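You operate a simulated robot arm through the tools that you are given. There is no shell and no other tool. Be economical: measure what you need, move in short steps, check, and stop when the job is done.

You run a simulated two-armed robot. Do the job below in one go: nothing can be reset, and whatever is moved stays where it is left.

## Task
Wipe up the spill on the top of the crate table with the blue cloth and put it back.

The check looks at the end state, three seconds after you hand in, the way a careful person would. Anything else that was tipped, shoved, dropped, spilled or broken makes it a failure. Flat cloth is picked up by pressing the open fingertips on it (5 to 10 N) and closing them slowly along it; thin cloth reads only 2 to 8 mm in the jaws.

## Robot
Two 7-joint arms with two-finger parallel grippers on one trunk, on a base that drives. Base frame: it is fixed to the floor where the robot stands at the start and does not move with it; the origin is under the middle of the robot, x ahead of it, y to its left, z up; the surface under the hand at the start is at about z = 86. Units: cm, rad, N and s.
The left shoulder is at the start at [5, 20.9, 117.1], the right one opposite. With the tool pointing down near the work surface each hand reaches from about 28 to 92 cm from the robot's upright axis, wherever it stands, measured 20 degrees to its own side. Payload 4.4 kg a hand.
The TCP of each hand is the grasp point between the finger pads, 2.3 cm short of the fingertips. In the tool frame z runs along the fingers and y along their closing line. The gripper opens to 9.4 cm. The fingers are 3.8 cm wide and 1 cm thick; the gripper's body (5.4 by 9.6 cm) begins 3.9 cm behind the TCP.
Orientation is told as [roll, pitch, yaw] about the base's x, y, z axes, in that order, counted from this pose: with the fingers straight down and closing along the base's y, the tool's x points along the base's -x, its y along +y and its z along -z.

## Interface
- The arms move only by the tool servo_tool. It takes "left_steps", "right_steps" or both (then of equal length, played together; a hand with none holds still); each is a list of rows, each a list of 3 entries, a list of its own where there are three numbers: the shift along the tool's x, y, z in units of 100 mm (1.0 is 100 mm), then the turn, a rotation vector about the tool's x, y, z in units of 180 degrees (1.0 is 180 degrees), then the gripper command, from -1 (shut) to 1 (fully open), values between in proportion. In form: [[[tx, ty, tz], [wx, wy, wz], claw], ...]. A call has 1 to 20 rows; each row is the pose to reach, as a shift and turn from the pose commanded when the call began, along the tool's axes at that moment. A call with a number of a shift or a turn outside -1 to 1 is refused whole. Each row takes 0.2 s and may step no farther than 5 cm and 0.15 rad from the row before; otherwise, or with a gripper value out of range, the whole call is refused. Where a pose cannot be reached the arm comes as near as it can. A force on the tool above 40 N (or 10 N above the force at the start of the call, whichever is more), or a blocked arm, ends the call early, and 0.2 s more pass. Each finger travels about 10.8 cm/s and halts on what it meets, pressing with about 23 N; the grip force reading is that of the motor and also rises with nothing between the fingers. The clock runs only during rows and for 0.2 s after the last one: add rows that repeat a pose to give the fingers time. The reply holds the time, the measured pose of the TCP, the force on the tool along the base axes, the opening and the grip force, in the units named above and with some noise, with the torque about the TCP (base axes, N m) and any sound that the robot's microphone picked up.
- Cameras (640 x 400 px; columns grow to the right, rows downward): "scene" is now at [15.49, 0.17, 133.76]; the picture's right is [0.01, -1.00, 0.00], its down [-0.62, -0.01, -0.78] and it looks along [0.78, 0.01, -0.62] (base axes); focal length 251 px, centre (320, 200). "left" rides on the left gripper at [8.6, -1.6, -7.5] in its tool frame; the picture's right is [0.18, 0.98, 0.00], its down [-0.58, 0.11, -0.81] and it looks along [-0.79, 0.15, 0.59] (tool axes); focal length 243 px, centre (320, 200). "right" rides on the right gripper at [8.6, 1.6, -7.5] in its tool frame; the picture's right is [-0.18, 0.98, 0.00], its down [-0.58, -0.11, -0.81] and it looks along [-0.79, -0.15, 0.59] (tool axes); focal length 243 px, centre (320, 200). There is no depth. A picture from a camera that has moved, and an enlarged one, comes with that camera's place and axes in the base frame and with its lens.
- capture(camera): a new picture of that camera. No time passes.
- move_column(by): slides the trunk up (or, below 0, down) by that many cm; the arms and the scene camera ride with it, the base frame stays. It gives what a move gives, with no picture.
- roll_base(legs): drives the robot by 1 to 6 legs, each [ahead, left, turn to the left] in cm, cm and rad, along the robot's own axes; the way and the turn of a leg run together, so that a leg with both is an arc; at most 150 cm and 3.142 rad a leg. The arms and the cameras ride along, it lands a little off, and it stops where it bumps. It gives what a move gives.
- turn_head(pan, tilt): turns the head with the scene camera to pan (to the left, within 1.396 rad either way) and tilt (down, from -0.506 to 1.204), counted from straight ahead of the robot. It gives what a move gives.
- inspect(camera, box): a new picture of the part [left, top, right, bottom] of that camera's present view, enlarged. No time passes.
- sign_off(): hands the job in; it is judged then, once.

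Work in short steps. Places have to be worked out from the pictures, the camera data and where the tool is seen: move nearer, look again, correct. Check each grasp and each placing, and mend what went wrong. You have 120 turns and 88 pictures in all, those below and enlarged ones among them. Open the grippers and draw the arms clear of the work before you hand the job in, unless the task says otherwise; then end with one line.

The tools are called after "Emit:" as name(argument=value, ...) on one line, values as JSON. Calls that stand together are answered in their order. servo_tool: Moves the arms, as the interface text tells. Its arguments: {"type":"object","properties":{"left_steps":{"type":"array","items":{"type":"array"}},"right_steps":{"type":"array","items":{"type":"array"}}},"required":[]} The other tools are called the same way: move_column (by) slides the trunk up or down; roll_base (legs) drives the base; turn_head (pan, tilt) turns the head that bears the scene camera; capture (camera) takes a picture; inspect (camera, box) takes an enlarged picture of a part of a camera's view; sign_off () hands the job in.

At the start:

```text
time_s: 0.0
left_eef_pos: [55.01, 19.48, 106.14]
left_orientation: [0.0, -0.003, -0.001]
left_contact_force: [1.1, -0.4, 0.1]
left_ft_torque: [0.02, 0.01, 0.01]
left_grip_width: 9.38
left_finger_force: 0.0
right_eef_pos: [57.97, -30.55, 106.28]
right_orientation: [0.001, 0.001, 0.002]
right_contact_force: [0.7, -0.2, -0.2]
right_ft_torque: [0.01, 0.02, -0.01]
right_grip_width: 9.41
right_finger_force: 0.1
trunk travel left (down, up): [-25.0, 31.3]
robot x, y, heading: [-0.0, -0.09, 0.002]
head pan, tilt: [0.014, 0.67]
```

scene: 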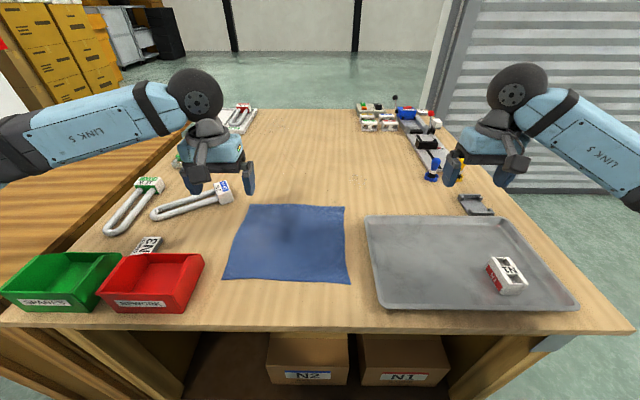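
right: 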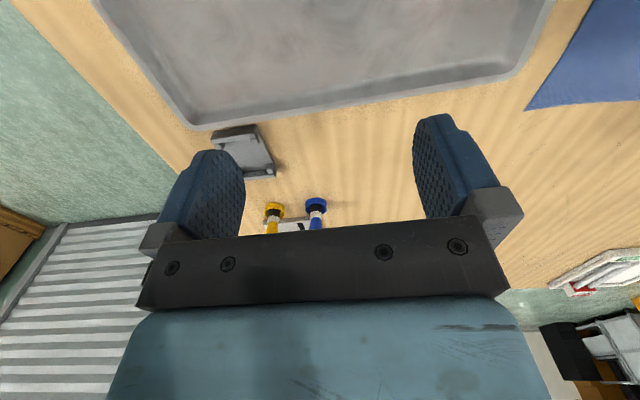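
left: 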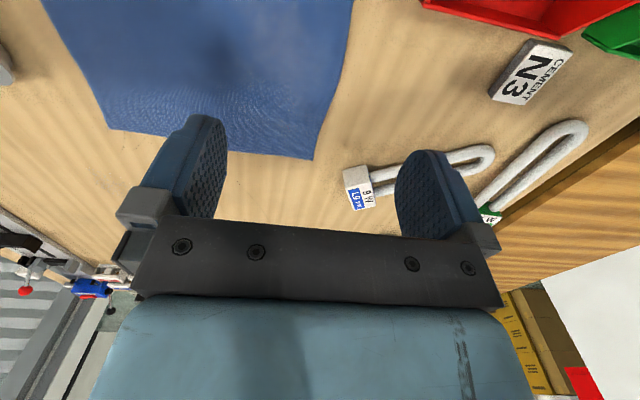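

The blue cloth lies on the bench in front of me; no crate table with a spill is visible yet. I turn the head to look for it.

Emit:
turn_head(pan=1.2, tilt=0.5)

Emit:
capture(camera="scene")

Emit:
turn_head(pan=-1.2, tilt=0.5)

Emit:
capture(camera="scene")

```text
time_s: 1.4
left_eef_pos: [55.13, 19.63, 106.0]
left_orientation: [0.0, -0.002, -0.001]
left_contact_force: [-1.0, 0.2, -0.3]
left_ft_torque: [-0.01, 0.01, 0.0]
left_grip_width: 9.37
left_finger_force: 0.1
right_eef_pos: [58.09, -30.53, 106.46]
right_orientation: [0.0, 0.001, -0.001]
right_contact_force: [-0.4, 0.1, -0.3]
right_ft_torque: [-0.03, 0.03, -0.01]
right_grip_width: 9.43
right_finger_force: 0.0
trunk travel left (down, up): [-25.0, 31.3]
robot x, y, heading: [0.23, 0.43, -0.001]
head pan, tilt: [1.201, 0.499]
```

```text
84 pictures are left
camera scene: at [10.19, 8.54, 135.28], right [0.93, -0.36, 0.0], down [-0.17, -0.45, -0.88], along [0.32, 0.82, -0.48], focal length 251 px, centre (320, 200)
```

scene: 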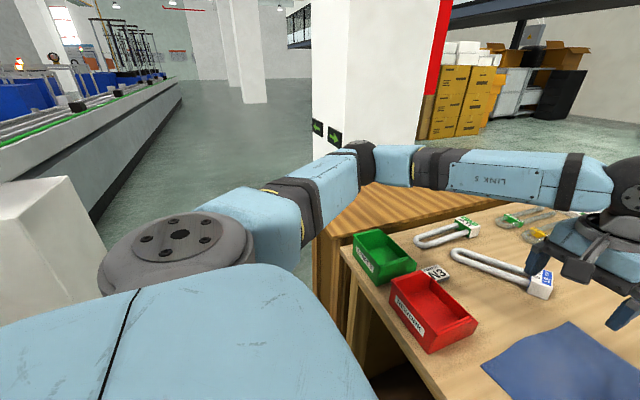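

```text
time_s: 3.6
left_eef_pos: [55.14, 19.61, 106.08]
left_orientation: [0.0, -0.002, -0.001]
left_contact_force: [-0.4, -0.2, 1.1]
left_ft_torque: [-0.03, -0.03, 0.0]
left_grip_width: 9.39
left_finger_force: 0.2
right_eef_pos: [57.98, -30.52, 106.34]
right_orientation: [0.001, 0.0, -0.001]
right_contact_force: [0.4, -0.1, 0.2]
right_ft_torque: [0.0, 0.02, 0.05]
right_grip_width: 9.39
right_finger_force: 0.1
trunk travel left (down, up): [-25.0, 31.3]
robot x, y, heading: [0.15, -0.28, -0.006]
head pan, tilt: [-1.201, 0.499]
```

```text
83 pictures are left
camera scene: at [10.19, -8.42, 135.28], right [-0.93, -0.36, 0.0], down [-0.17, 0.45, -0.88], along [0.32, -0.82, -0.48], focal length 251 px, centre (320, 200)
```

scene: 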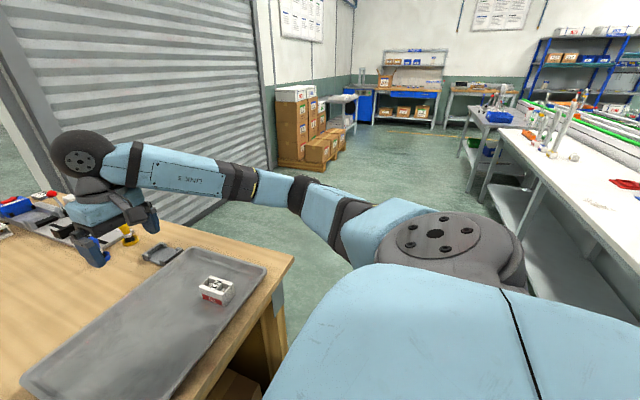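

To the left of the bench there's a wooden crate-like table, partly hidden by the left arm. I look closer at it.

Emit:
turn_head(pan=0.7, tilt=0.6)

Emit:
capture(camera="scene")

Emit:
turn_head(pan=0.0, tilt=0.3)

Emit:
capture(camera="scene")

```text
time_s: 5.5
left_eef_pos: [55.13, 19.51, 106.03]
left_orientation: [0.0, -0.002, -0.001]
left_contact_force: [-0.1, -0.5, 0.0]
left_ft_torque: [0.0, -0.01, -0.02]
left_grip_width: 9.39
left_finger_force: 0.0
right_eef_pos: [58.13, -30.63, 106.42]
right_orientation: [0.001, 0.0, -0.001]
right_contact_force: [-0.3, 0.3, -0.8]
right_ft_torque: [-0.01, 0.02, 0.0]
right_grip_width: 9.41
right_finger_force: 0.1
trunk travel left (down, up): [-25.0, 31.3]
robot x, y, heading: [-0.23, -0.27, 0.004]
head pan, tilt: [0.7, 0.6]
```

```text
82 pictures are left
camera scene: at [13.65, 5.75, 134.38], right [0.64, -0.77, 0.0], down [-0.43, -0.36, -0.83], along [0.63, 0.53, -0.56], focal length 251 px, centre (320, 200)
```

scene: 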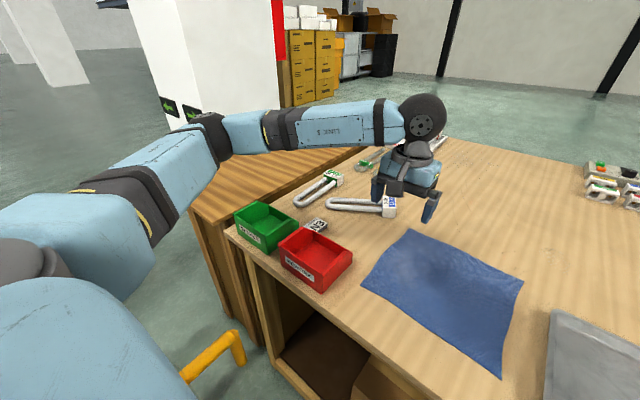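

```text
time_s: 6.5
left_eef_pos: [55.14, 19.66, 106.06]
left_orientation: [0.0, -0.004, 0.001]
left_contact_force: [-0.5, -0.2, 0.5]
left_ft_torque: [-0.02, -0.04, 0.03]
left_grip_width: 9.39
left_finger_force: 0.0
right_eef_pos: [58.06, -30.52, 106.31]
right_orientation: [0.0, 0.0, -0.001]
right_contact_force: [0.4, 0.6, 0.5]
right_ft_torque: [0.01, -0.03, 0.02]
right_grip_width: 9.42
right_finger_force: 0.0
trunk travel left (down, up): [-25.0, 31.3]
robot x, y, heading: [0.03, 0.15, -0.003]
head pan, tilt: [0.0, 0.3]
```

```text
81 pictures are left
camera scene: at [16.23, 0.07, 137.12], right [0.0, -1.0, 0.0], down [-0.3, 0.0, -0.96], along [0.96, 0.0, -0.3], focal length 251 px, centre (320, 200)
```

scene: 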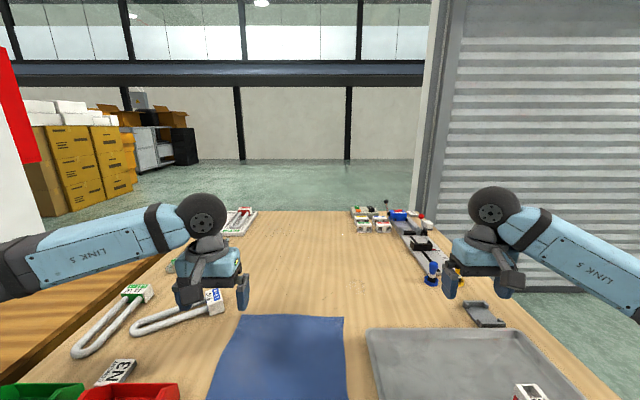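

In the first picture faint specks showed near the middle of this bench. I check them at higher magnification.

Emit:
turn_head(pan=0.0, tilt=0.67)

Emit:
inspect(camera="scene", box=[240, 100, 460, 240])

Emit:
inspect(camera="scene", box=[0, 100, 240, 250])

```text
time_s: 7.4
left_eef_pos: [54.95, 19.55, 106.1]
left_orientation: [0.0, -0.002, 0.001]
left_contact_force: [0.2, 0.1, 0.8]
left_ft_torque: [0.04, 0.04, -0.03]
left_grip_width: 9.41
left_finger_force: 0.0
right_eef_pos: [58.04, -30.55, 106.35]
right_orientation: [-0.002, 0.001, 0.001]
right_contact_force: [-0.3, 0.4, -0.3]
right_ft_torque: [0.04, 0.0, -0.01]
right_grip_width: 9.38
right_finger_force: 0.1
trunk travel left (down, up): [-25.0, 31.3]
robot x, y, heading: [-0.22, -0.2, 0.001]
head pan, tilt: [0.0, 0.67]
```

```text
2.86 times, centred on (350, 170) of scene
camera zoom: at [15.5, 0.06, 133.77], right [0.0, -1.0, 0.0], down [-0.62, 0.0, -0.78], along [0.78, 0.0, -0.62], focal length 717 px, centre (234, 286)
```

zoom: 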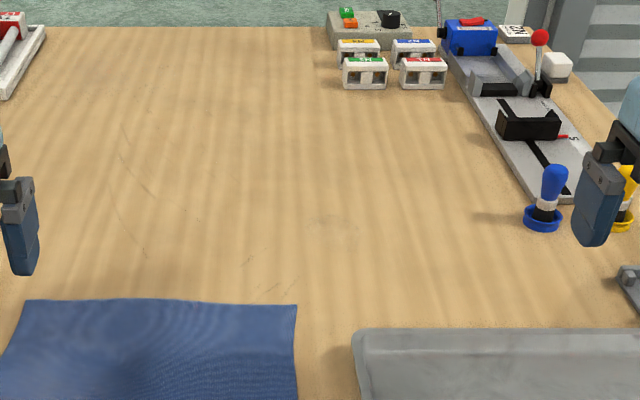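

```text
2.67 times, centred on (120, 175) of scene
camera zoom: at [15.5, 0.06, 133.77], right [0.0, -1.0, 0.0], down [-0.62, 0.0, -0.78], along [0.78, 0.0, -0.62], focal length 669 px, centre (853, 267)
```

zoom: 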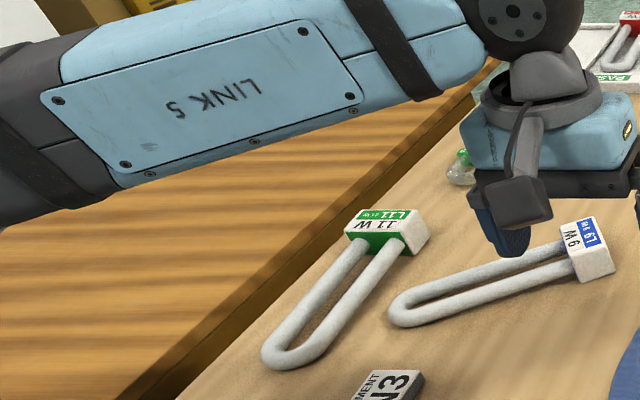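

The bench has only scratches and no spill; I look to both sides at full pan and downward.

Emit:
turn_head(pan=1.39, tilt=0.75)

Emit:
capture(camera="scene")

Emit:
turn_head(pan=-1.39, tilt=0.75)

Emit:
capture(camera="scene")

```text
time_s: 8.9
left_eef_pos: [55.11, 19.52, 106.04]
left_orientation: [0.001, 0.0, 0.001]
left_contact_force: [0.8, -0.4, -0.6]
left_ft_torque: [-0.01, 0.01, -0.03]
left_grip_width: 9.42
left_finger_force: 0.1
right_eef_pos: [57.95, -30.56, 106.34]
right_orientation: [-0.002, 0.001, 0.001]
right_contact_force: [0.5, -0.2, -0.4]
right_ft_torque: [-0.01, 0.0, 0.03]
right_grip_width: 9.38
right_finger_force: 0.0
trunk travel left (down, up): [-25.0, 31.3]
robot x, y, heading: [0.03, -0.15, -0.001]
head pan, tilt: [1.389, 0.75]
```

```text
78 pictures are left
camera scene: at [8.39, 8.21, 133.09], right [0.98, -0.18, 0.0], down [-0.12, -0.67, -0.73], along [0.13, 0.72, -0.68], focal length 251 px, centre (320, 200)
```

scene: 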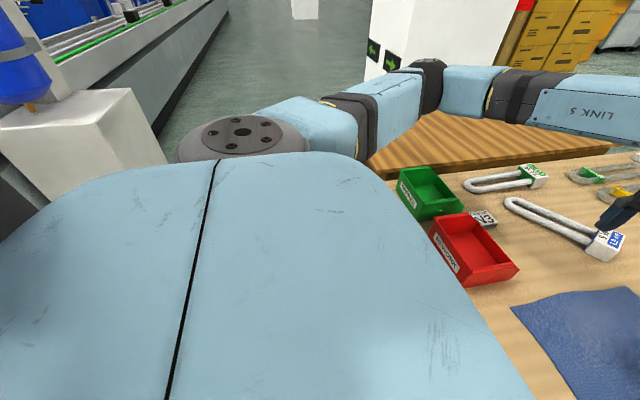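

```text
time_s: 11.4
left_eef_pos: [55.16, 19.53, 105.96]
left_orientation: [0.001, -0.002, -0.001]
left_contact_force: [-0.9, 0.4, -0.1]
left_ft_torque: [0.0, -0.01, 0.01]
left_grip_width: 9.4
left_finger_force: 0.0
right_eef_pos: [57.93, -30.52, 106.34]
right_orientation: [-0.001, 0.0, 0.0]
right_contact_force: [-0.1, -0.3, 0.0]
right_ft_torque: [0.0, 0.03, -0.01]
right_grip_width: 9.41
right_finger_force: 0.0
trunk travel left (down, up): [-25.0, 31.3]
robot x, y, heading: [0.04, 0.01, -0.003]
head pan, tilt: [-1.389, 0.75]
```

```text
77 pictures are left
camera scene: at [8.39, -8.09, 133.09], right [-0.98, -0.18, 0.0], down [-0.12, 0.67, -0.73], along [0.13, -0.72, -0.68], focal length 251 px, centre (320, 200)
```

scene: 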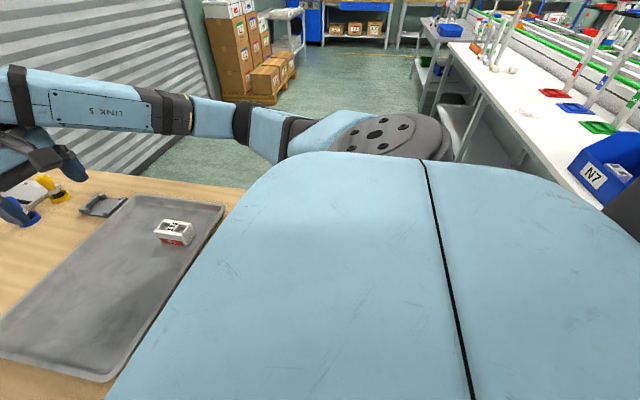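

The rest are white benches and a conveyor; the wooden slatted table to the left is the likely crate table. I raise the trunk and look over the arm at it.

Emit:
move_column(by=28)

Emit:
turn_head(pan=0.75, tilt=0.75)

Emit:
capture(camera="scene")

Emit:
capture(camera="left")

```text
time_s: 14.2
left_eef_pos: [55.12, 19.61, 134.08]
left_orientation: [0.001, -0.002, 0.0]
left_contact_force: [0.2, 0.0, 0.6]
left_ft_torque: [0.01, -0.01, 0.02]
left_grip_width: 9.39
left_finger_force: 0.1
right_eef_pos: [58.05, -30.54, 134.32]
right_orientation: [0.002, 0.0, -0.001]
right_contact_force: [-0.6, 0.5, 0.4]
right_ft_torque: [0.0, 0.03, 0.0]
right_grip_width: 9.41
right_finger_force: 0.1
trunk travel left (down, up): [-53.0, 3.3]
robot x, y, heading: [-0.52, 0.15, 0.004]
head pan, tilt: [-1.389, 0.75]
```

```text
time_s: 16.2
left_eef_pos: [54.99, 19.54, 134.04]
left_orientation: [0.002, -0.004, -0.001]
left_contact_force: [-0.4, 0.9, -0.4]
left_ft_torque: [0.01, 0.0, 0.01]
left_grip_width: 9.4
left_finger_force: 0.1
right_eef_pos: [58.0, -30.53, 134.43]
right_orientation: [0.0, -0.002, 0.0]
right_contact_force: [0.3, 0.5, 0.0]
right_ft_torque: [-0.03, 0.03, 0.01]
right_grip_width: 9.41
right_finger_force: 0.1
trunk travel left (down, up): [-53.0, 3.3]
robot x, y, heading: [-0.01, 0.16, -0.001]
head pan, tilt: [0.75, 0.75]
```

```text
76 pictures are left
camera scene: at [12.95, 5.71, 161.09], right [0.68, -0.73, 0.0], down [-0.5, -0.46, -0.73], along [0.54, 0.5, -0.68], focal length 251 px, centre (320, 200)
```

scene: 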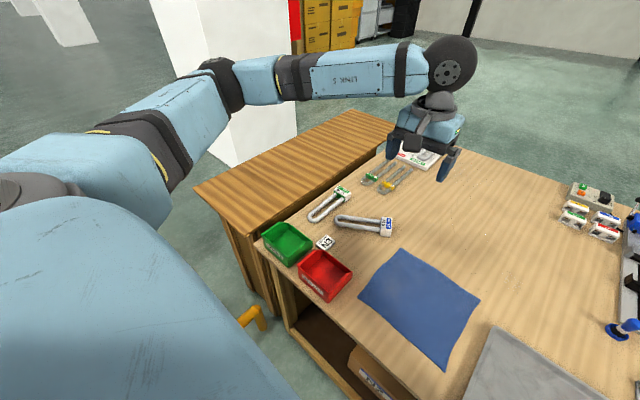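

```text
75 pictures are left
camera left: at [46.38, 17.99, 141.62], right [-0.18, 0.98, 0.0], down [0.58, 0.11, 0.81], along [0.79, 0.15, -0.59], focal length 243 px, centre (320, 200)
```

left: 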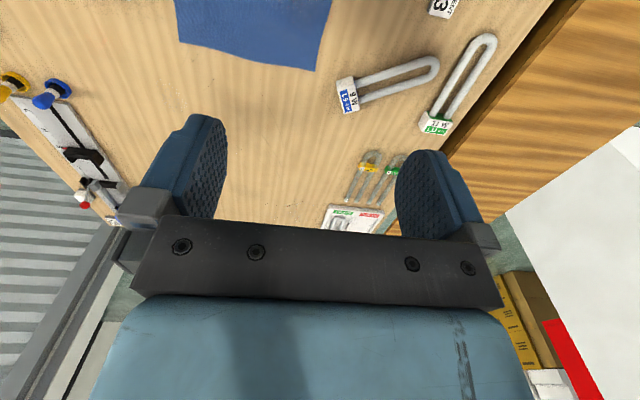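

I zoom on the left wooden table and on the bench top in turn.

Emit:
inspect(camera="scene", box=[180, 90, 400, 240])

Emit:
inspect(camera="scene", box=[380, 130, 640, 320])

Emit:
inspect(camera="scene", box=[180, 220, 400, 400])

```text
2.67 times, centred on (290, 165) of scene
camera zoom: at [12.95, 5.71, 161.09], right [0.68, -0.73, 0.0], down [-0.5, -0.46, -0.73], along [0.54, 0.5, -0.68], focal length 669 px, centre (400, 293)
```

zoom: 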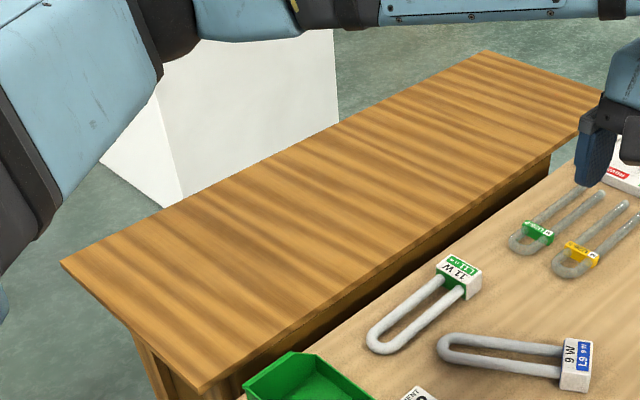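

```text
2.11 times, centred on (510, 225) of scene
camera zoom: at [12.95, 5.71, 161.09], right [0.68, -0.73, 0.0], down [-0.5, -0.46, -0.73], along [0.54, 0.5, -0.68], focal length 528 px, centre (-80, 147)
```

zoom: 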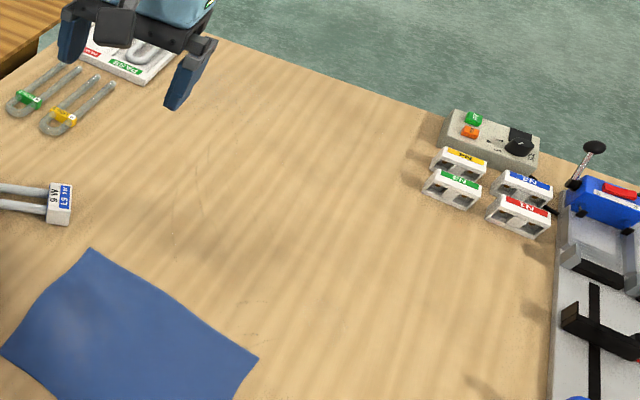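

```text
2.22 times, centred on (290, 310) of scene
camera zoom: at [12.95, 5.71, 161.09], right [0.68, -0.73, 0.0], down [-0.5, -0.46, -0.73], along [0.54, 0.5, -0.68], focal length 558 px, centre (387, -44)
```

zoom: 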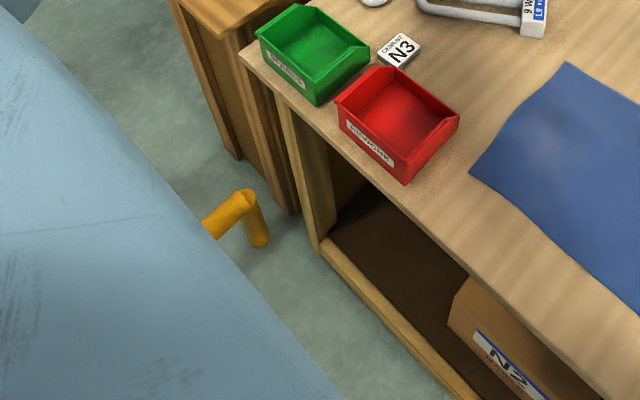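

No spill on either surface in view; it must be behind. Hands are high (z=134), so I turn the robot partly left and look behind.

Emit:
roll_base(legs=[[0, 0, 0.7]])

Emit:
turn_head(pan=1.39, tilt=0.5)

Emit:
capture(camera="scene")

```text
time_s: 18.5
left_eef_pos: [29.77, 50.32, 134.04]
left_orientation: [0.0, -0.003, 0.697]
left_contact_force: [-0.1, -0.2, -0.6]
left_ft_torque: [0.01, -0.01, -0.01]
left_grip_width: 9.4
left_finger_force: 0.0
right_eef_pos: [64.15, 13.83, 134.41]
right_orientation: [0.001, -0.001, 0.697]
right_contact_force: [-0.1, 1.1, 0.2]
right_ft_torque: [0.02, -0.01, 0.01]
right_grip_width: 9.4
right_finger_force: 0.0
trunk travel left (down, up): [-53.0, 3.3]
robot x, y, heading: [-0.06, 0.07, 0.694]
head pan, tilt: [0.75, 0.75]
```

```text
time_s: 19.5
left_eef_pos: [29.77, 50.32, 134.12]
left_orientation: [-0.001, -0.003, 0.696]
left_contact_force: [0.7, 0.0, -1.0]
left_ft_torque: [0.0, 0.02, 0.03]
left_grip_width: 9.4
left_finger_force: 0.0
right_eef_pos: [64.03, 13.76, 134.37]
right_orientation: [-0.001, 0.0, 0.696]
right_contact_force: [-0.2, -0.3, 0.4]
right_ft_torque: [-0.02, -0.02, -0.01]
right_grip_width: 9.42
right_finger_force: 0.0
trunk travel left (down, up): [-53.0, 3.3]
robot x, y, heading: [0.18, -0.07, 0.698]
head pan, tilt: [1.389, 0.499]
```

```text
71 pictures are left
camera scene: at [0.87, 12.29, 163.28], right [0.87, 0.49, 0.0], down [0.24, -0.42, -0.88], along [-0.43, 0.76, -0.48], focal length 251 px, centre (320, 200)
```

scene: 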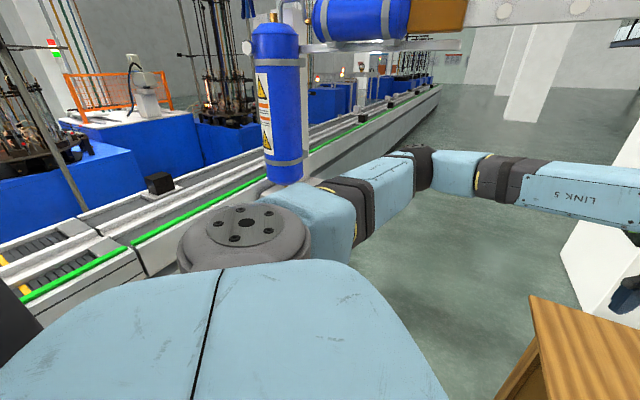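

A conveyor lies behind left, with no table near. I continue turning to see the rest.

Emit:
roll_base(legs=[[0, 0, 0.8]])

Emit:
capture(camera="scene")

Emit:
turn_head(pan=0.5, tilt=0.5)

Emit:
capture(camera="scene")

```text
time_s: 22.0
left_eef_pos: [-15.53, 56.46, 134.02]
left_orientation: [-0.002, -0.002, 1.498]
left_contact_force: [0.3, -1.0, -0.9]
left_ft_torque: [-0.01, 0.01, 0.04]
left_grip_width: 9.39
left_finger_force: 0.1
right_eef_pos: [34.72, 55.72, 134.49]
right_orientation: [-0.001, -0.003, 1.501]
right_contact_force: [-0.4, 0.3, -0.2]
right_ft_torque: [0.04, 0.01, 0.0]
right_grip_width: 9.4
right_finger_force: 0.0
trunk travel left (down, up): [-53.0, 3.3]
robot x, y, heading: [-0.09, 0.05, 1.501]
head pan, tilt: [1.389, 0.499]
```

```text
70 pictures are left
camera scene: at [-8.12, 9.05, 163.29], right [0.25, 0.97, 0.0], down [0.46, -0.12, -0.88], along [-0.85, 0.22, -0.48], focal length 251 px, centre (320, 200)
```

scene: 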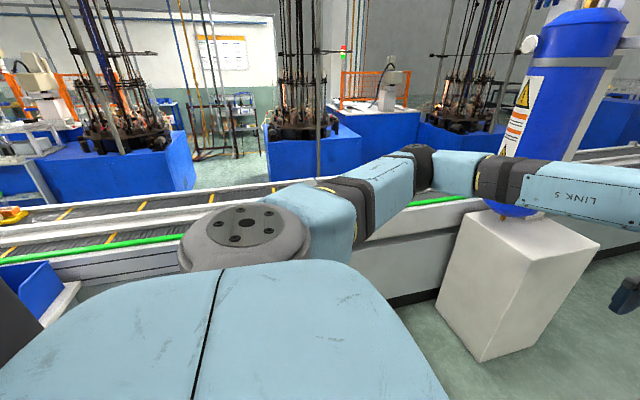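

```text
time_s: 23.2
left_eef_pos: [-15.62, 56.38, 134.16]
left_orientation: [0.001, -0.002, 1.5]
left_contact_force: [0.0, -0.4, 0.2]
left_ft_torque: [-0.02, -0.02, 0.03]
left_grip_width: 9.41
left_finger_force: 0.1
right_eef_pos: [34.63, 55.78, 134.32]
right_orientation: [-0.001, 0.0, 1.5]
right_contact_force: [0.6, 0.4, 0.0]
right_ft_torque: [-0.02, 0.05, 0.0]
right_grip_width: 9.4
right_finger_force: 0.1
trunk travel left (down, up): [-53.0, 3.3]
robot x, y, heading: [-0.18, -0.14, 1.501]
head pan, tilt: [0.499, 0.499]
```

```text
69 pictures are left
camera scene: at [-3.13, 15.05, 163.28], right [0.91, 0.41, 0.0], down [0.2, -0.44, -0.88], along [-0.36, 0.8, -0.48], focal length 251 px, centre (320, 200)
```

scene: 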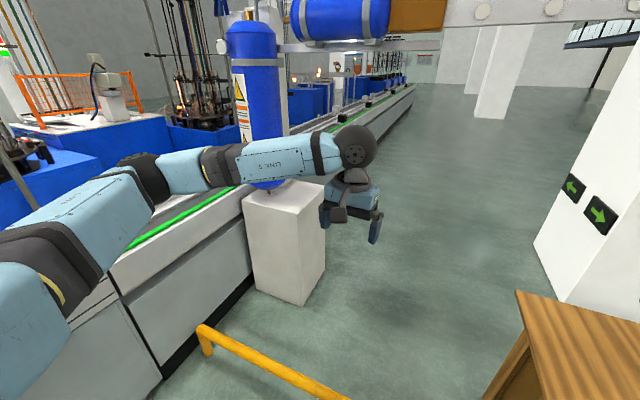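

A yellow railing runs around and there's no other table here. The slatted table is now at my front right; I look straight down at it from the head and the right hand camera.

Emit:
turn_head(pan=-0.6, tilt=0.75)

Emit:
capture(camera="scene")

Emit:
capture(camera="right")

```text
time_s: 24.5
left_eef_pos: [-15.52, 56.41, 134.17]
left_orientation: [-0.001, -0.003, 1.5]
left_contact_force: [0.4, -0.4, 0.5]
left_ft_torque: [0.02, 0.0, -0.01]
left_grip_width: 9.44
left_finger_force: 0.1
right_eef_pos: [34.7, 55.73, 134.27]
right_orientation: [0.001, -0.001, 1.499]
right_contact_force: [-0.5, -0.5, -0.9]
right_ft_torque: [-0.04, -0.02, -0.02]
right_grip_width: 9.39
right_finger_force: 0.1
trunk travel left (down, up): [-53.0, 3.3]
robot x, y, heading: [0.1, 0.09, 1.497]
head pan, tilt: [-0.6, 0.75]
```

```text
68 pictures are left
camera scene: at [5.8, 13.27, 161.09], right [0.78, -0.62, 0.0], down [-0.42, -0.53, -0.73], along [0.46, 0.57, -0.68], focal length 251 px, centre (320, 200)
```

scene: 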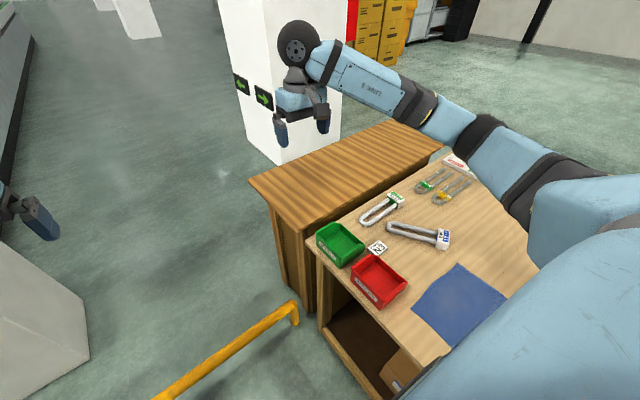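

```text
67 pictures are left
camera right: at [32.46, 47.12, 141.79], right [-0.97, 0.25, 0.0], down [0.15, 0.57, 0.81], along [0.21, 0.78, -0.59], focal length 243 px, centre (320, 200)
```

right: 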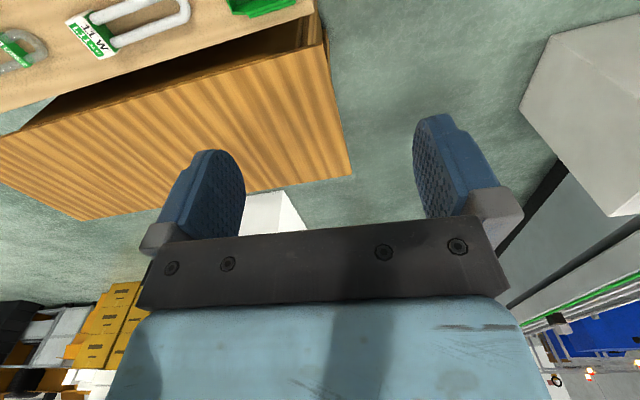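

No spill there either. I swing round to the other side to view the rear right.

Emit:
roll_base(legs=[[0, 0, -1.5], [0, 0, -1.2]])

Emit:
turn_head(pan=0.0, tilt=0.6)

Emit:
capture(camera="scene")

Emit:
turn_head(pan=-0.8, tilt=0.6)

Emit:
capture(camera="scene")

```text
time_s: 31.6
left_eef_pos: [38.29, -44.27, 134.04]
left_orientation: [0.001, -0.002, -1.197]
left_contact_force: [0.1, 0.2, -0.4]
left_ft_torque: [0.0, 0.04, 0.02]
left_grip_width: 9.41
left_finger_force: 0.1
right_eef_pos: [-7.25, -65.15, 134.3]
right_orientation: [-0.001, 0.0, -1.197]
right_contact_force: [-0.1, 0.8, -0.3]
right_ft_torque: [-0.02, -0.01, -0.02]
right_grip_width: 9.41
right_finger_force: 0.1
trunk travel left (down, up): [-53.0, 3.3]
robot x, y, heading: [0.11, -0.09, -1.196]
head pan, tilt: [-0.6, 0.75]
```

```text
time_s: 32.6
left_eef_pos: [38.34, -44.08, 134.0]
left_orientation: [0.0, -0.003, -1.198]
left_contact_force: [0.4, 0.8, -0.2]
left_ft_torque: [0.0, 0.04, 0.01]
left_grip_width: 9.38
left_finger_force: 0.2
right_eef_pos: [-7.28, -65.17, 134.42]
right_orientation: [0.002, 0.0, -1.199]
right_contact_force: [0.0, 0.7, -0.3]
right_ft_torque: [0.01, 0.02, -0.01]
right_grip_width: 9.4
right_finger_force: 0.1
trunk travel left (down, up): [-53.0, 3.3]
robot x, y, heading: [-0.18, -0.04, -1.197]
head pan, tilt: [0.0, 0.6]
```

```text
66 pictures are left
camera scene: at [5.85, -14.45, 162.37], right [-0.93, -0.36, 0.0], down [-0.21, 0.53, -0.82], along [0.3, -0.77, -0.57], focal length 251 px, centre (320, 200)
```

scene: 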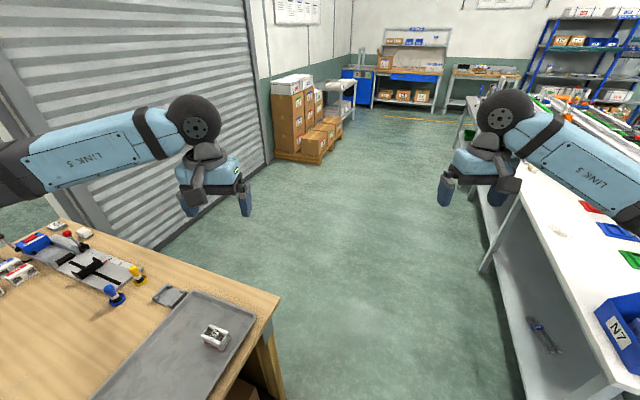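

```text
time_s: 33.7
left_eef_pos: [38.24, -44.22, 134.12]
left_orientation: [0.001, -0.001, -1.198]
left_contact_force: [0.3, 0.1, 0.5]
left_ft_torque: [0.0, -0.02, 0.0]
left_grip_width: 9.41
left_finger_force: 0.1
right_eef_pos: [-7.16, -65.23, 134.47]
right_orientation: [0.0, 0.0, -1.197]
right_contact_force: [-0.1, 0.7, -0.4]
right_ft_torque: [-0.01, 0.0, -0.02]
right_grip_width: 9.37
right_finger_force: 0.0
trunk travel left (down, up): [-53.0, 3.3]
robot x, y, heading: [-0.05, -0.11, -1.193]
head pan, tilt: [-0.799, 0.6]
```

```text
65 pictures are left
camera scene: at [-1.02, -14.27, 162.38], right [-0.91, 0.41, 0.0], down [0.23, 0.51, -0.83], along [-0.34, -0.75, -0.56], focal length 251 px, centre (320, 200)
```

scene: 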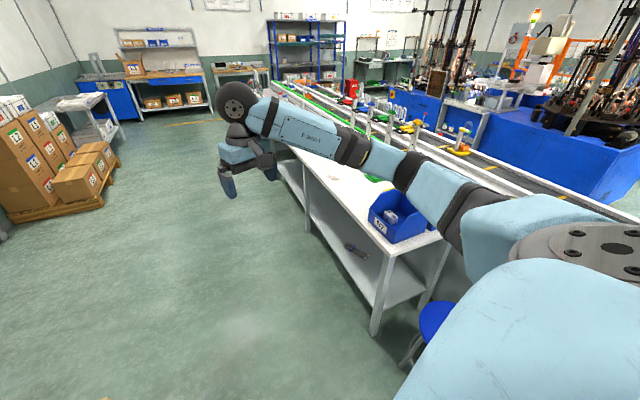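

Nothing there either, so the spill must be faint, on the bench or the slatted table. I turn back to face the bench and inspect its top close up.

Emit:
roll_base(legs=[[0, 0, 1.196]])

Emit:
turn_head(pan=0.0, tilt=0.85)

Emit:
inspect(camera="scene", box=[220, 60, 460, 210])

Emit:
capture(camera="right")

```text
time_s: 37.1
left_eef_pos: [55.24, 19.15, 134.05]
left_orientation: [0.0, -0.003, -0.006]
left_contact_force: [0.3, -0.2, 1.0]
left_ft_torque: [-0.01, 0.0, 0.0]
left_grip_width: 9.39
left_finger_force: 0.0
right_eef_pos: [57.94, -30.8, 134.43]
right_orientation: [-0.001, 0.0, -0.007]
right_contact_force: [-0.3, 0.6, 0.8]
right_ft_torque: [0.0, 0.01, -0.01]
right_grip_width: 9.41
right_finger_force: 0.0
trunk travel left (down, up): [-53.0, 3.3]
robot x, y, heading: [0.14, -0.2, -0.004]
head pan, tilt: [-0.799, 0.6]
```

```text
time_s: 38.2
left_eef_pos: [55.27, 19.14, 134.16]
left_orientation: [0.0, -0.001, -0.008]
left_contact_force: [-0.2, -0.3, -0.9]
left_ft_torque: [0.01, -0.01, 0.01]
left_grip_width: 9.4
left_finger_force: 0.1
right_eef_pos: [57.95, -30.92, 134.5]
right_orientation: [0.0, 0.0, -0.006]
right_contact_force: [-0.1, -0.4, -0.1]
right_ft_torque: [0.0, 0.0, 0.0]
right_grip_width: 9.41
right_finger_force: 0.0
trunk travel left (down, up): [-53.0, 3.3]
robot x, y, heading: [-0.03, -0.35, -0.006]
head pan, tilt: [0.0, 0.85]
```

```text
2.67 times, centred on (340, 135) of scene
camera zoom: at [14.72, -0.05, 160.29], right [-0.01, -1.0, 0.0], down [-0.75, 0.01, -0.66], along [0.66, 0.0, -0.75], focal length 669 px, centre (267, 373)
```

zoom: 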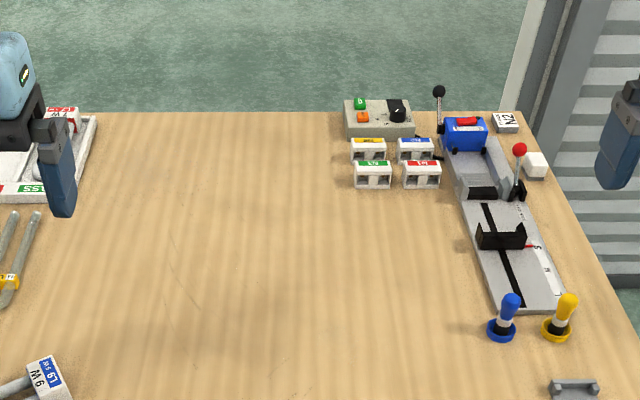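

```text
63 pictures are left
camera right: at [49.29, -29.31, 141.79], right [0.19, 0.98, 0.0], down [0.58, -0.11, 0.81], along [0.79, -0.15, -0.59], focal length 243 px, centre (320, 200)
```

right: 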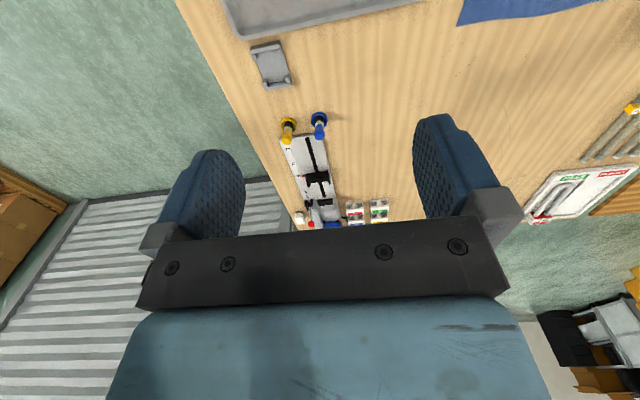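

Bench is clean. The only unseen zone is close behind me, hidden by my own body; I turn to face backwards (hands high, reach 65 cm, nothing tall that near).

Emit:
roll_base(legs=[[0, 0, 1.5], [0, 0, 1.0]])

Emit:
turn_head(pan=0.3, tilt=0.75)

Emit:
capture(camera="scene")

```text
time_s: 44.8
left_eef_pos: [-55.67, 17.89, 134.12]
left_orientation: [-0.001, -0.003, 2.492]
left_contact_force: [0.4, -0.9, 0.1]
left_ft_torque: [0.0, 0.02, -0.02]
left_grip_width: 9.39
left_finger_force: 0.0
right_eef_pos: [-27.68, 59.43, 134.39]
right_orientation: [0.0, -0.001, 2.49]
right_contact_force: [-0.1, 0.6, -0.4]
right_ft_torque: [-0.03, 0.0, 0.0]
right_grip_width: 9.39
right_finger_force: 0.0
trunk travel left (down, up): [-53.0, 3.3]
robot x, y, heading: [-0.1, -0.06, 2.495]
head pan, tilt: [0.0, 0.85]
```

```text
time_s: 45.6
left_eef_pos: [-55.64, 17.81, 134.0]
left_orientation: [0.0, -0.002, 2.493]
left_contact_force: [0.3, 0.3, -0.2]
left_ft_torque: [-0.02, 0.02, 0.01]
left_grip_width: 9.39
left_finger_force: 0.2
right_eef_pos: [-27.63, 59.41, 134.44]
right_orientation: [-0.001, -0.001, 2.489]
right_contact_force: [-1.3, 0.8, 0.9]
right_ft_torque: [0.03, -0.01, -0.01]
right_grip_width: 9.4
right_finger_force: 0.0
trunk travel left (down, up): [-53.0, 3.3]
robot x, y, heading: [0.44, 0.2, 2.493]
head pan, tilt: [0.3, 0.75]
```

```text
62 pictures are left
camera scene: at [-12.99, 6.96, 161.09], right [0.34, 0.94, 0.0], down [0.64, -0.23, -0.73], along [-0.69, 0.25, -0.68], focal length 251 px, centre (320, 200)
```

scene: 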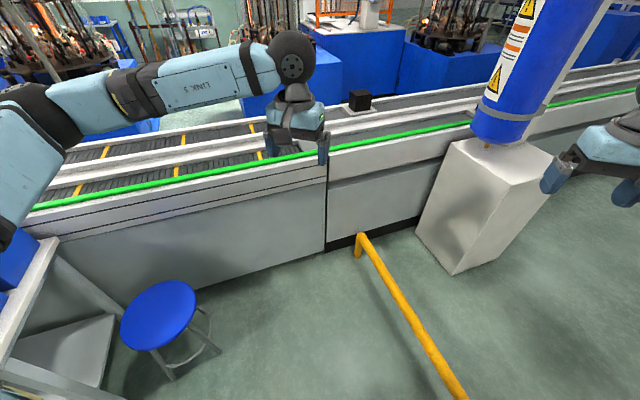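

Nothing behind. So the slatted table is the crate table; I turn to face it and examine its top in enlarged tiles.

Emit:
roll_base(legs=[[0, 0, -1.49]])

Emit:
turn_head(pan=0.0, tilt=0.6)

Emit:
capture(camera="scene")

```text
time_s: 49.7
left_eef_pos: [13.11, 56.87, 134.12]
left_orientation: [0.0, -0.001, 1.001]
left_contact_force: [0.3, 0.3, 0.0]
left_ft_torque: [0.0, -0.01, 0.01]
left_grip_width: 9.39
left_finger_force: 0.0
right_eef_pos: [56.98, 32.49, 134.47]
right_orientation: [-0.001, -0.001, 1.003]
right_contact_force: [0.8, -0.8, -1.2]
right_ft_torque: [0.02, -0.02, 0.01]
right_grip_width: 9.4
right_finger_force: 0.0
trunk travel left (down, up): [-53.0, 3.3]
robot x, y, heading: [0.08, -0.08, 1.002]
head pan, tilt: [0.3, 0.75]
```

```text
time_s: 50.5
left_eef_pos: [13.23, 56.99, 133.98]
left_orientation: [0.0, -0.002, 1.001]
left_contact_force: [-0.1, -0.3, -0.1]
left_ft_torque: [0.02, -0.01, -0.01]
left_grip_width: 9.39
left_finger_force: 0.1
right_eef_pos: [57.0, 32.44, 134.41]
right_orientation: [0.0, 0.0, 1.003]
right_contact_force: [-0.1, 0.5, -0.1]
right_ft_torque: [-0.02, 0.03, 0.02]
right_grip_width: 9.39
right_finger_force: 0.0
trunk travel left (down, up): [-53.0, 3.3]
robot x, y, heading: [0.11, -0.02, 1.004]
head pan, tilt: [0.0, 0.6]
```

```text
61 pictures are left
camera scene: at [8.56, 13.18, 162.37], right [0.84, -0.54, 0.0], down [-0.3, -0.48, -0.82], along [0.44, 0.7, -0.57], focal length 251 px, centre (320, 200)
```

scene: 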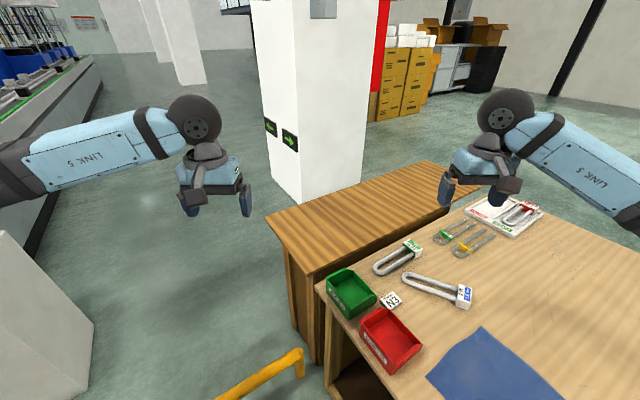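

The slatted top looks clean, but there is a speckled patch on the bench near pixel (555,245). I enlarge both.

Emit:
inspect(camera="scene", box=[500, 200, 640, 290])

Emit:
inspect(camera="scene", box=[260, 150, 460, 280])

```text
4.44 times, centred on (570, 245) of scene
camera zoom: at [8.56, 13.18, 162.37], right [0.84, -0.54, 0.0], down [-0.3, -0.48, -0.82], along [0.44, 0.7, -0.57], focal length 1115 px, centre (-791, 0)
```

zoom: 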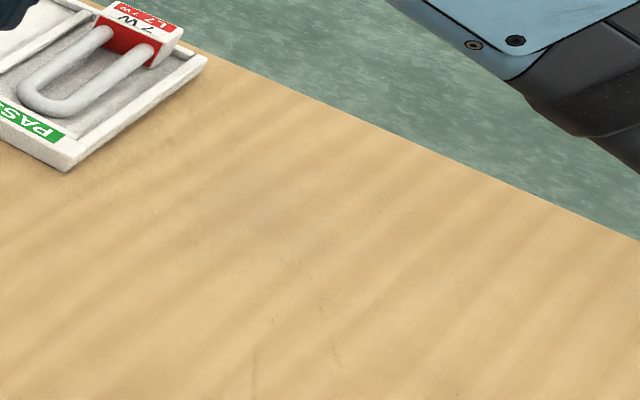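

```text
3.08 times, centred on (360, 215) of scene
camera zoom: at [8.56, 13.18, 162.37], right [0.84, -0.54, 0.0], down [-0.3, -0.48, -0.82], along [0.44, 0.7, -0.57], focal length 772 px, centre (197, 154)
```

zoom: 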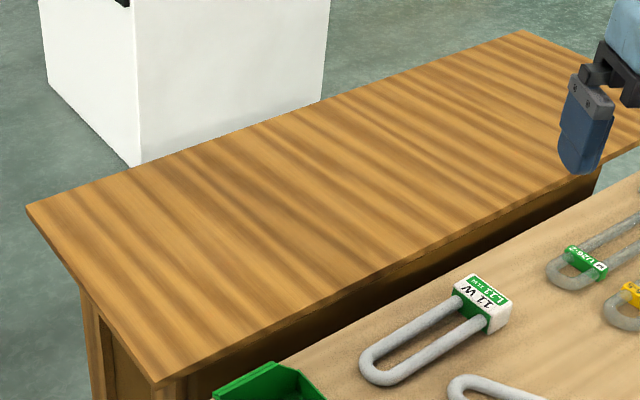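

Still clean except the far right corner, hidden behind a hand in each view. I turn so that it falls between the hands.

Emit:
roll_base(legs=[[0, 0, -0.45]])

Emit:
inspect(camera="scene", box=[200, 60, 460, 230])

Emit:
capture(camera="left")

```text
time_s: 52.1
left_eef_pos: [35.99, 46.09, 134.07]
left_orientation: [0.0, -0.001, 0.564]
left_contact_force: [-0.7, -0.1, -0.9]
left_ft_torque: [-0.02, -0.01, 0.0]
left_grip_width: 9.4
left_finger_force: 0.0
right_eef_pos: [65.36, 5.29, 134.37]
right_orientation: [0.0, 0.0, 0.564]
right_contact_force: [-0.2, -0.5, -0.7]
right_ft_torque: [-0.02, 0.02, 0.0]
right_grip_width: 9.41
right_finger_force: 0.1
trunk travel left (down, up): [-53.0, 3.3]
robot x, y, heading: [-0.21, -0.22, 0.564]
head pan, tilt: [0.0, 0.6]
```

```text
2.35 times, centred on (330, 145) of scene
camera zoom: at [13.31, 8.44, 162.37], right [0.53, -0.85, 0.0], down [-0.48, -0.3, -0.83], along [0.7, 0.44, -0.56], focal length 590 px, centre (296, 329)
```

zoom: 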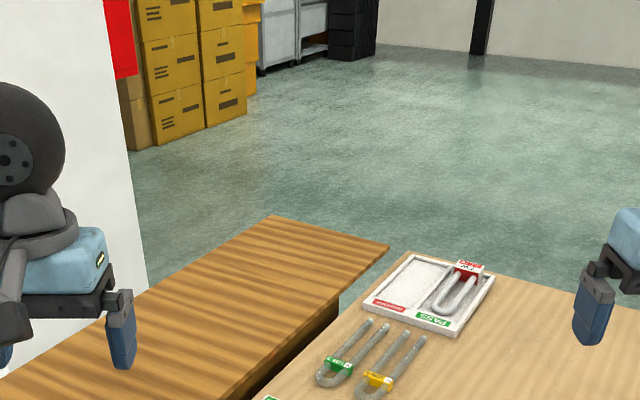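

```text
57 pictures are left
camera left: at [29.61, 40.08, 141.6], right [-0.68, 0.73, 0.0], down [0.43, 0.4, 0.81], along [0.59, 0.55, -0.59], focal length 243 px, centre (320, 200)
```

left: 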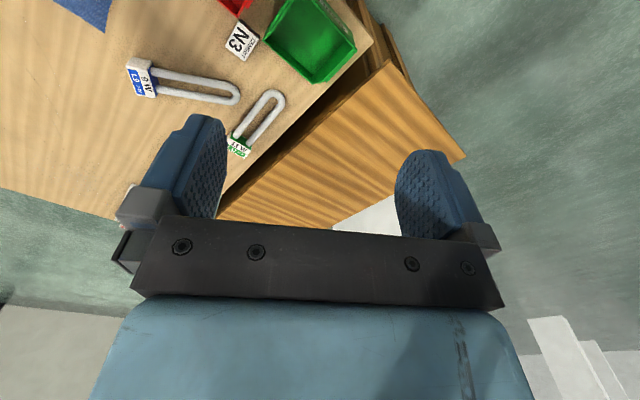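

The slatted table is entirely clean. I enlarge the more distant corners of the hall to find another table.

Emit:
inspect(camera="scene", box=[220, 0, 420, 120])

Emit:
turn_head(pan=-1.39, tilt=0.3)

Emit:
capture(camera="scene")

```text
3.20 times, centred on (320, 60) of scene
camera zoom: at [13.31, 8.44, 162.37], right [0.53, -0.85, 0.0], down [-0.48, -0.3, -0.83], along [0.7, 0.44, -0.56], focal length 803 px, centre (320, 648)
```

zoom: 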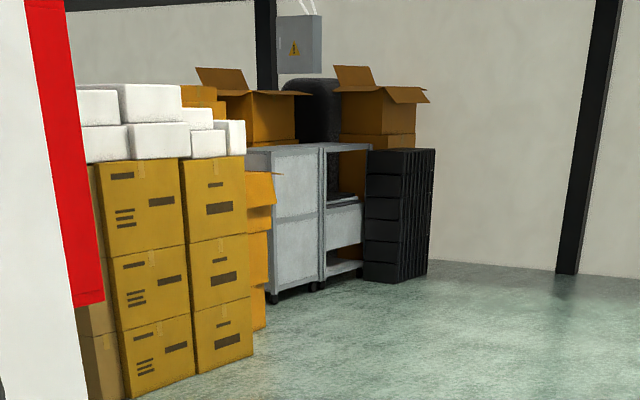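

```text
time_s: 53.7
left_eef_pos: [36.19, 46.05, 134.11]
left_orientation: [0.001, -0.002, 0.564]
left_contact_force: [-1.2, 0.0, 0.4]
left_ft_torque: [0.0, -0.05, -0.02]
left_grip_width: 9.39
left_finger_force: 0.2
right_eef_pos: [65.45, 5.35, 134.34]
right_orientation: [-0.001, 0.0, 0.564]
right_contact_force: [-0.1, -0.3, -0.3]
right_ft_torque: [0.01, 0.02, 0.0]
right_grip_width: 9.41
right_finger_force: 0.1
trunk travel left (down, up): [-53.0, 3.3]
robot x, y, heading: [0.37, 0.3, 0.565]
head pan, tilt: [-1.389, 0.3]
```

```text
55 pictures are left
camera scene: at [12.19, -3.18, 165.12], right [-0.73, -0.68, 0.0], down [-0.2, 0.22, -0.96], along [0.65, -0.7, -0.3], focal length 251 px, centre (320, 200)
```

scene: 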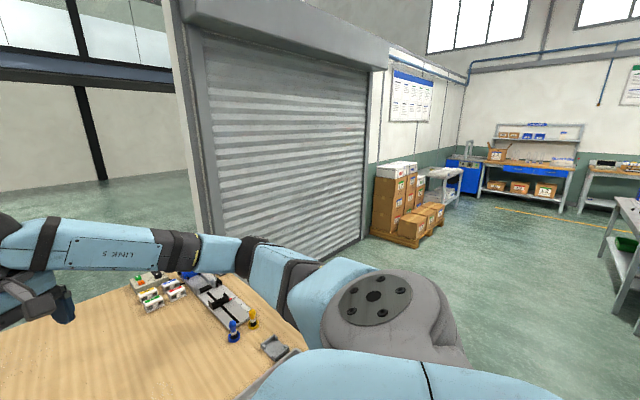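

I enlarge the right side's benches and pallet.

Emit:
inspect(camera="scene", box=[360, 110, 640, 280])

Emit:
roll_base(legs=[[0, 0, -1.76]])

Emit:
turn_head(pan=-0.2, tilt=0.3)

Emit:
inspect(camera="scene", box=[220, 40, 480, 240])

Emit:
inspect(camera="scene", box=[440, 80, 640, 280])

```text
2.29 times, centred on (500, 195) of scene
camera zoom: at [12.19, -3.18, 165.12], right [-0.73, -0.68, 0.0], down [-0.2, 0.22, -0.96], along [0.65, -0.7, -0.3], focal length 574 px, centre (-91, 211)
```

zoom: 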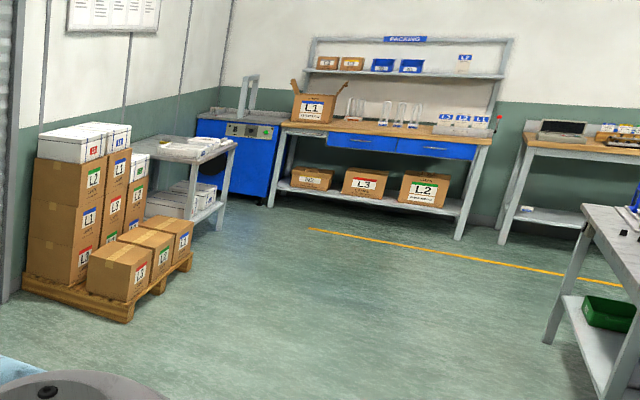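

```text
time_s: 58.3
left_eef_pos: [38.69, -43.75, 134.06]
left_orientation: [0.001, -0.001, -1.188]
left_contact_force: [0.2, 0.6, -0.4]
left_ft_torque: [0.0, -0.02, -0.03]
left_grip_width: 9.38
left_finger_force: 0.0
right_eef_pos: [-6.64, -65.2, 134.49]
right_orientation: [0.001, 0.001, -1.189]
right_contact_force: [0.0, -0.4, 0.2]
right_ft_torque: [0.03, -0.01, 0.02]
right_grip_width: 9.38
right_finger_force: 0.0
trunk travel left (down, up): [-53.0, 3.3]
robot x, y, heading: [0.07, -0.14, -1.19]
head pan, tilt: [-1.389, 0.3]
```

```text
time_s: 59.7
left_eef_pos: [38.78, -43.79, 134.15]
left_orientation: [-0.002, -0.002, -1.19]
left_contact_force: [0.8, 0.2, 0.0]
left_ft_torque: [0.01, 0.03, 0.0]
left_grip_width: 9.4
left_finger_force: 0.0
right_eef_pos: [-6.6, -65.19, 134.28]
right_orientation: [-0.001, 0.0, -1.189]
right_contact_force: [-0.1, 0.2, 0.0]
right_ft_torque: [-0.02, 0.01, 0.01]
right_grip_width: 9.4
right_finger_force: 0.2
trunk travel left (down, up): [-53.0, 3.3]
robot x, y, heading: [0.02, 0.07, -1.19]
head pan, tilt: [-0.201, 0.3]
```

```text
2.00 times, centred on (350, 140) of scene
camera zoom: at [4.35, -15.37, 165.12], right [-0.98, -0.18, 0.0], down [-0.05, 0.29, -0.96], along [0.17, -0.94, -0.3], focal length 502 px, centre (260, 320)
```

zoom: 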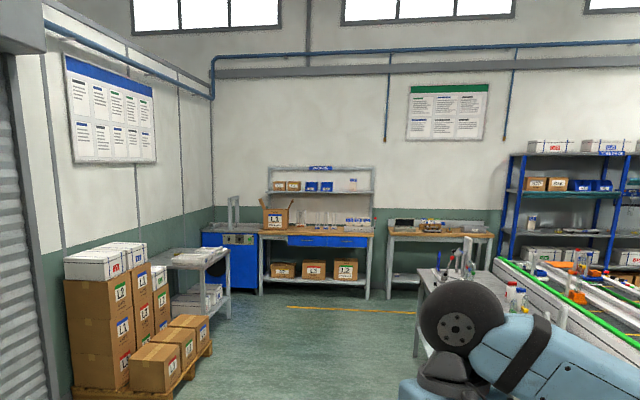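

```text
2.00 times, centred on (540, 180) of scene
camera zoom: at [4.35, -15.37, 165.12], right [-0.98, -0.18, 0.0], down [-0.05, 0.29, -0.96], along [0.17, -0.94, -0.3], focal length 502 px, centre (-120, 240)
```

zoom: 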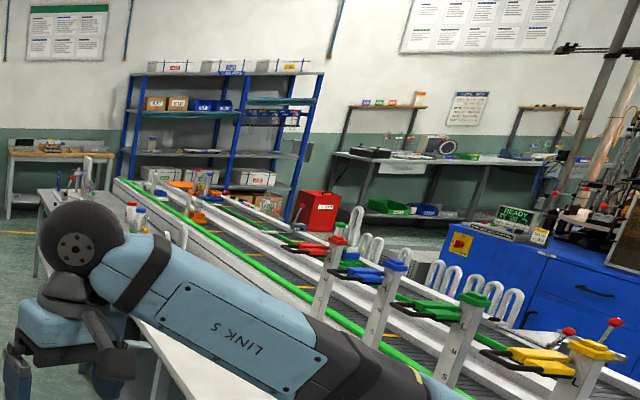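

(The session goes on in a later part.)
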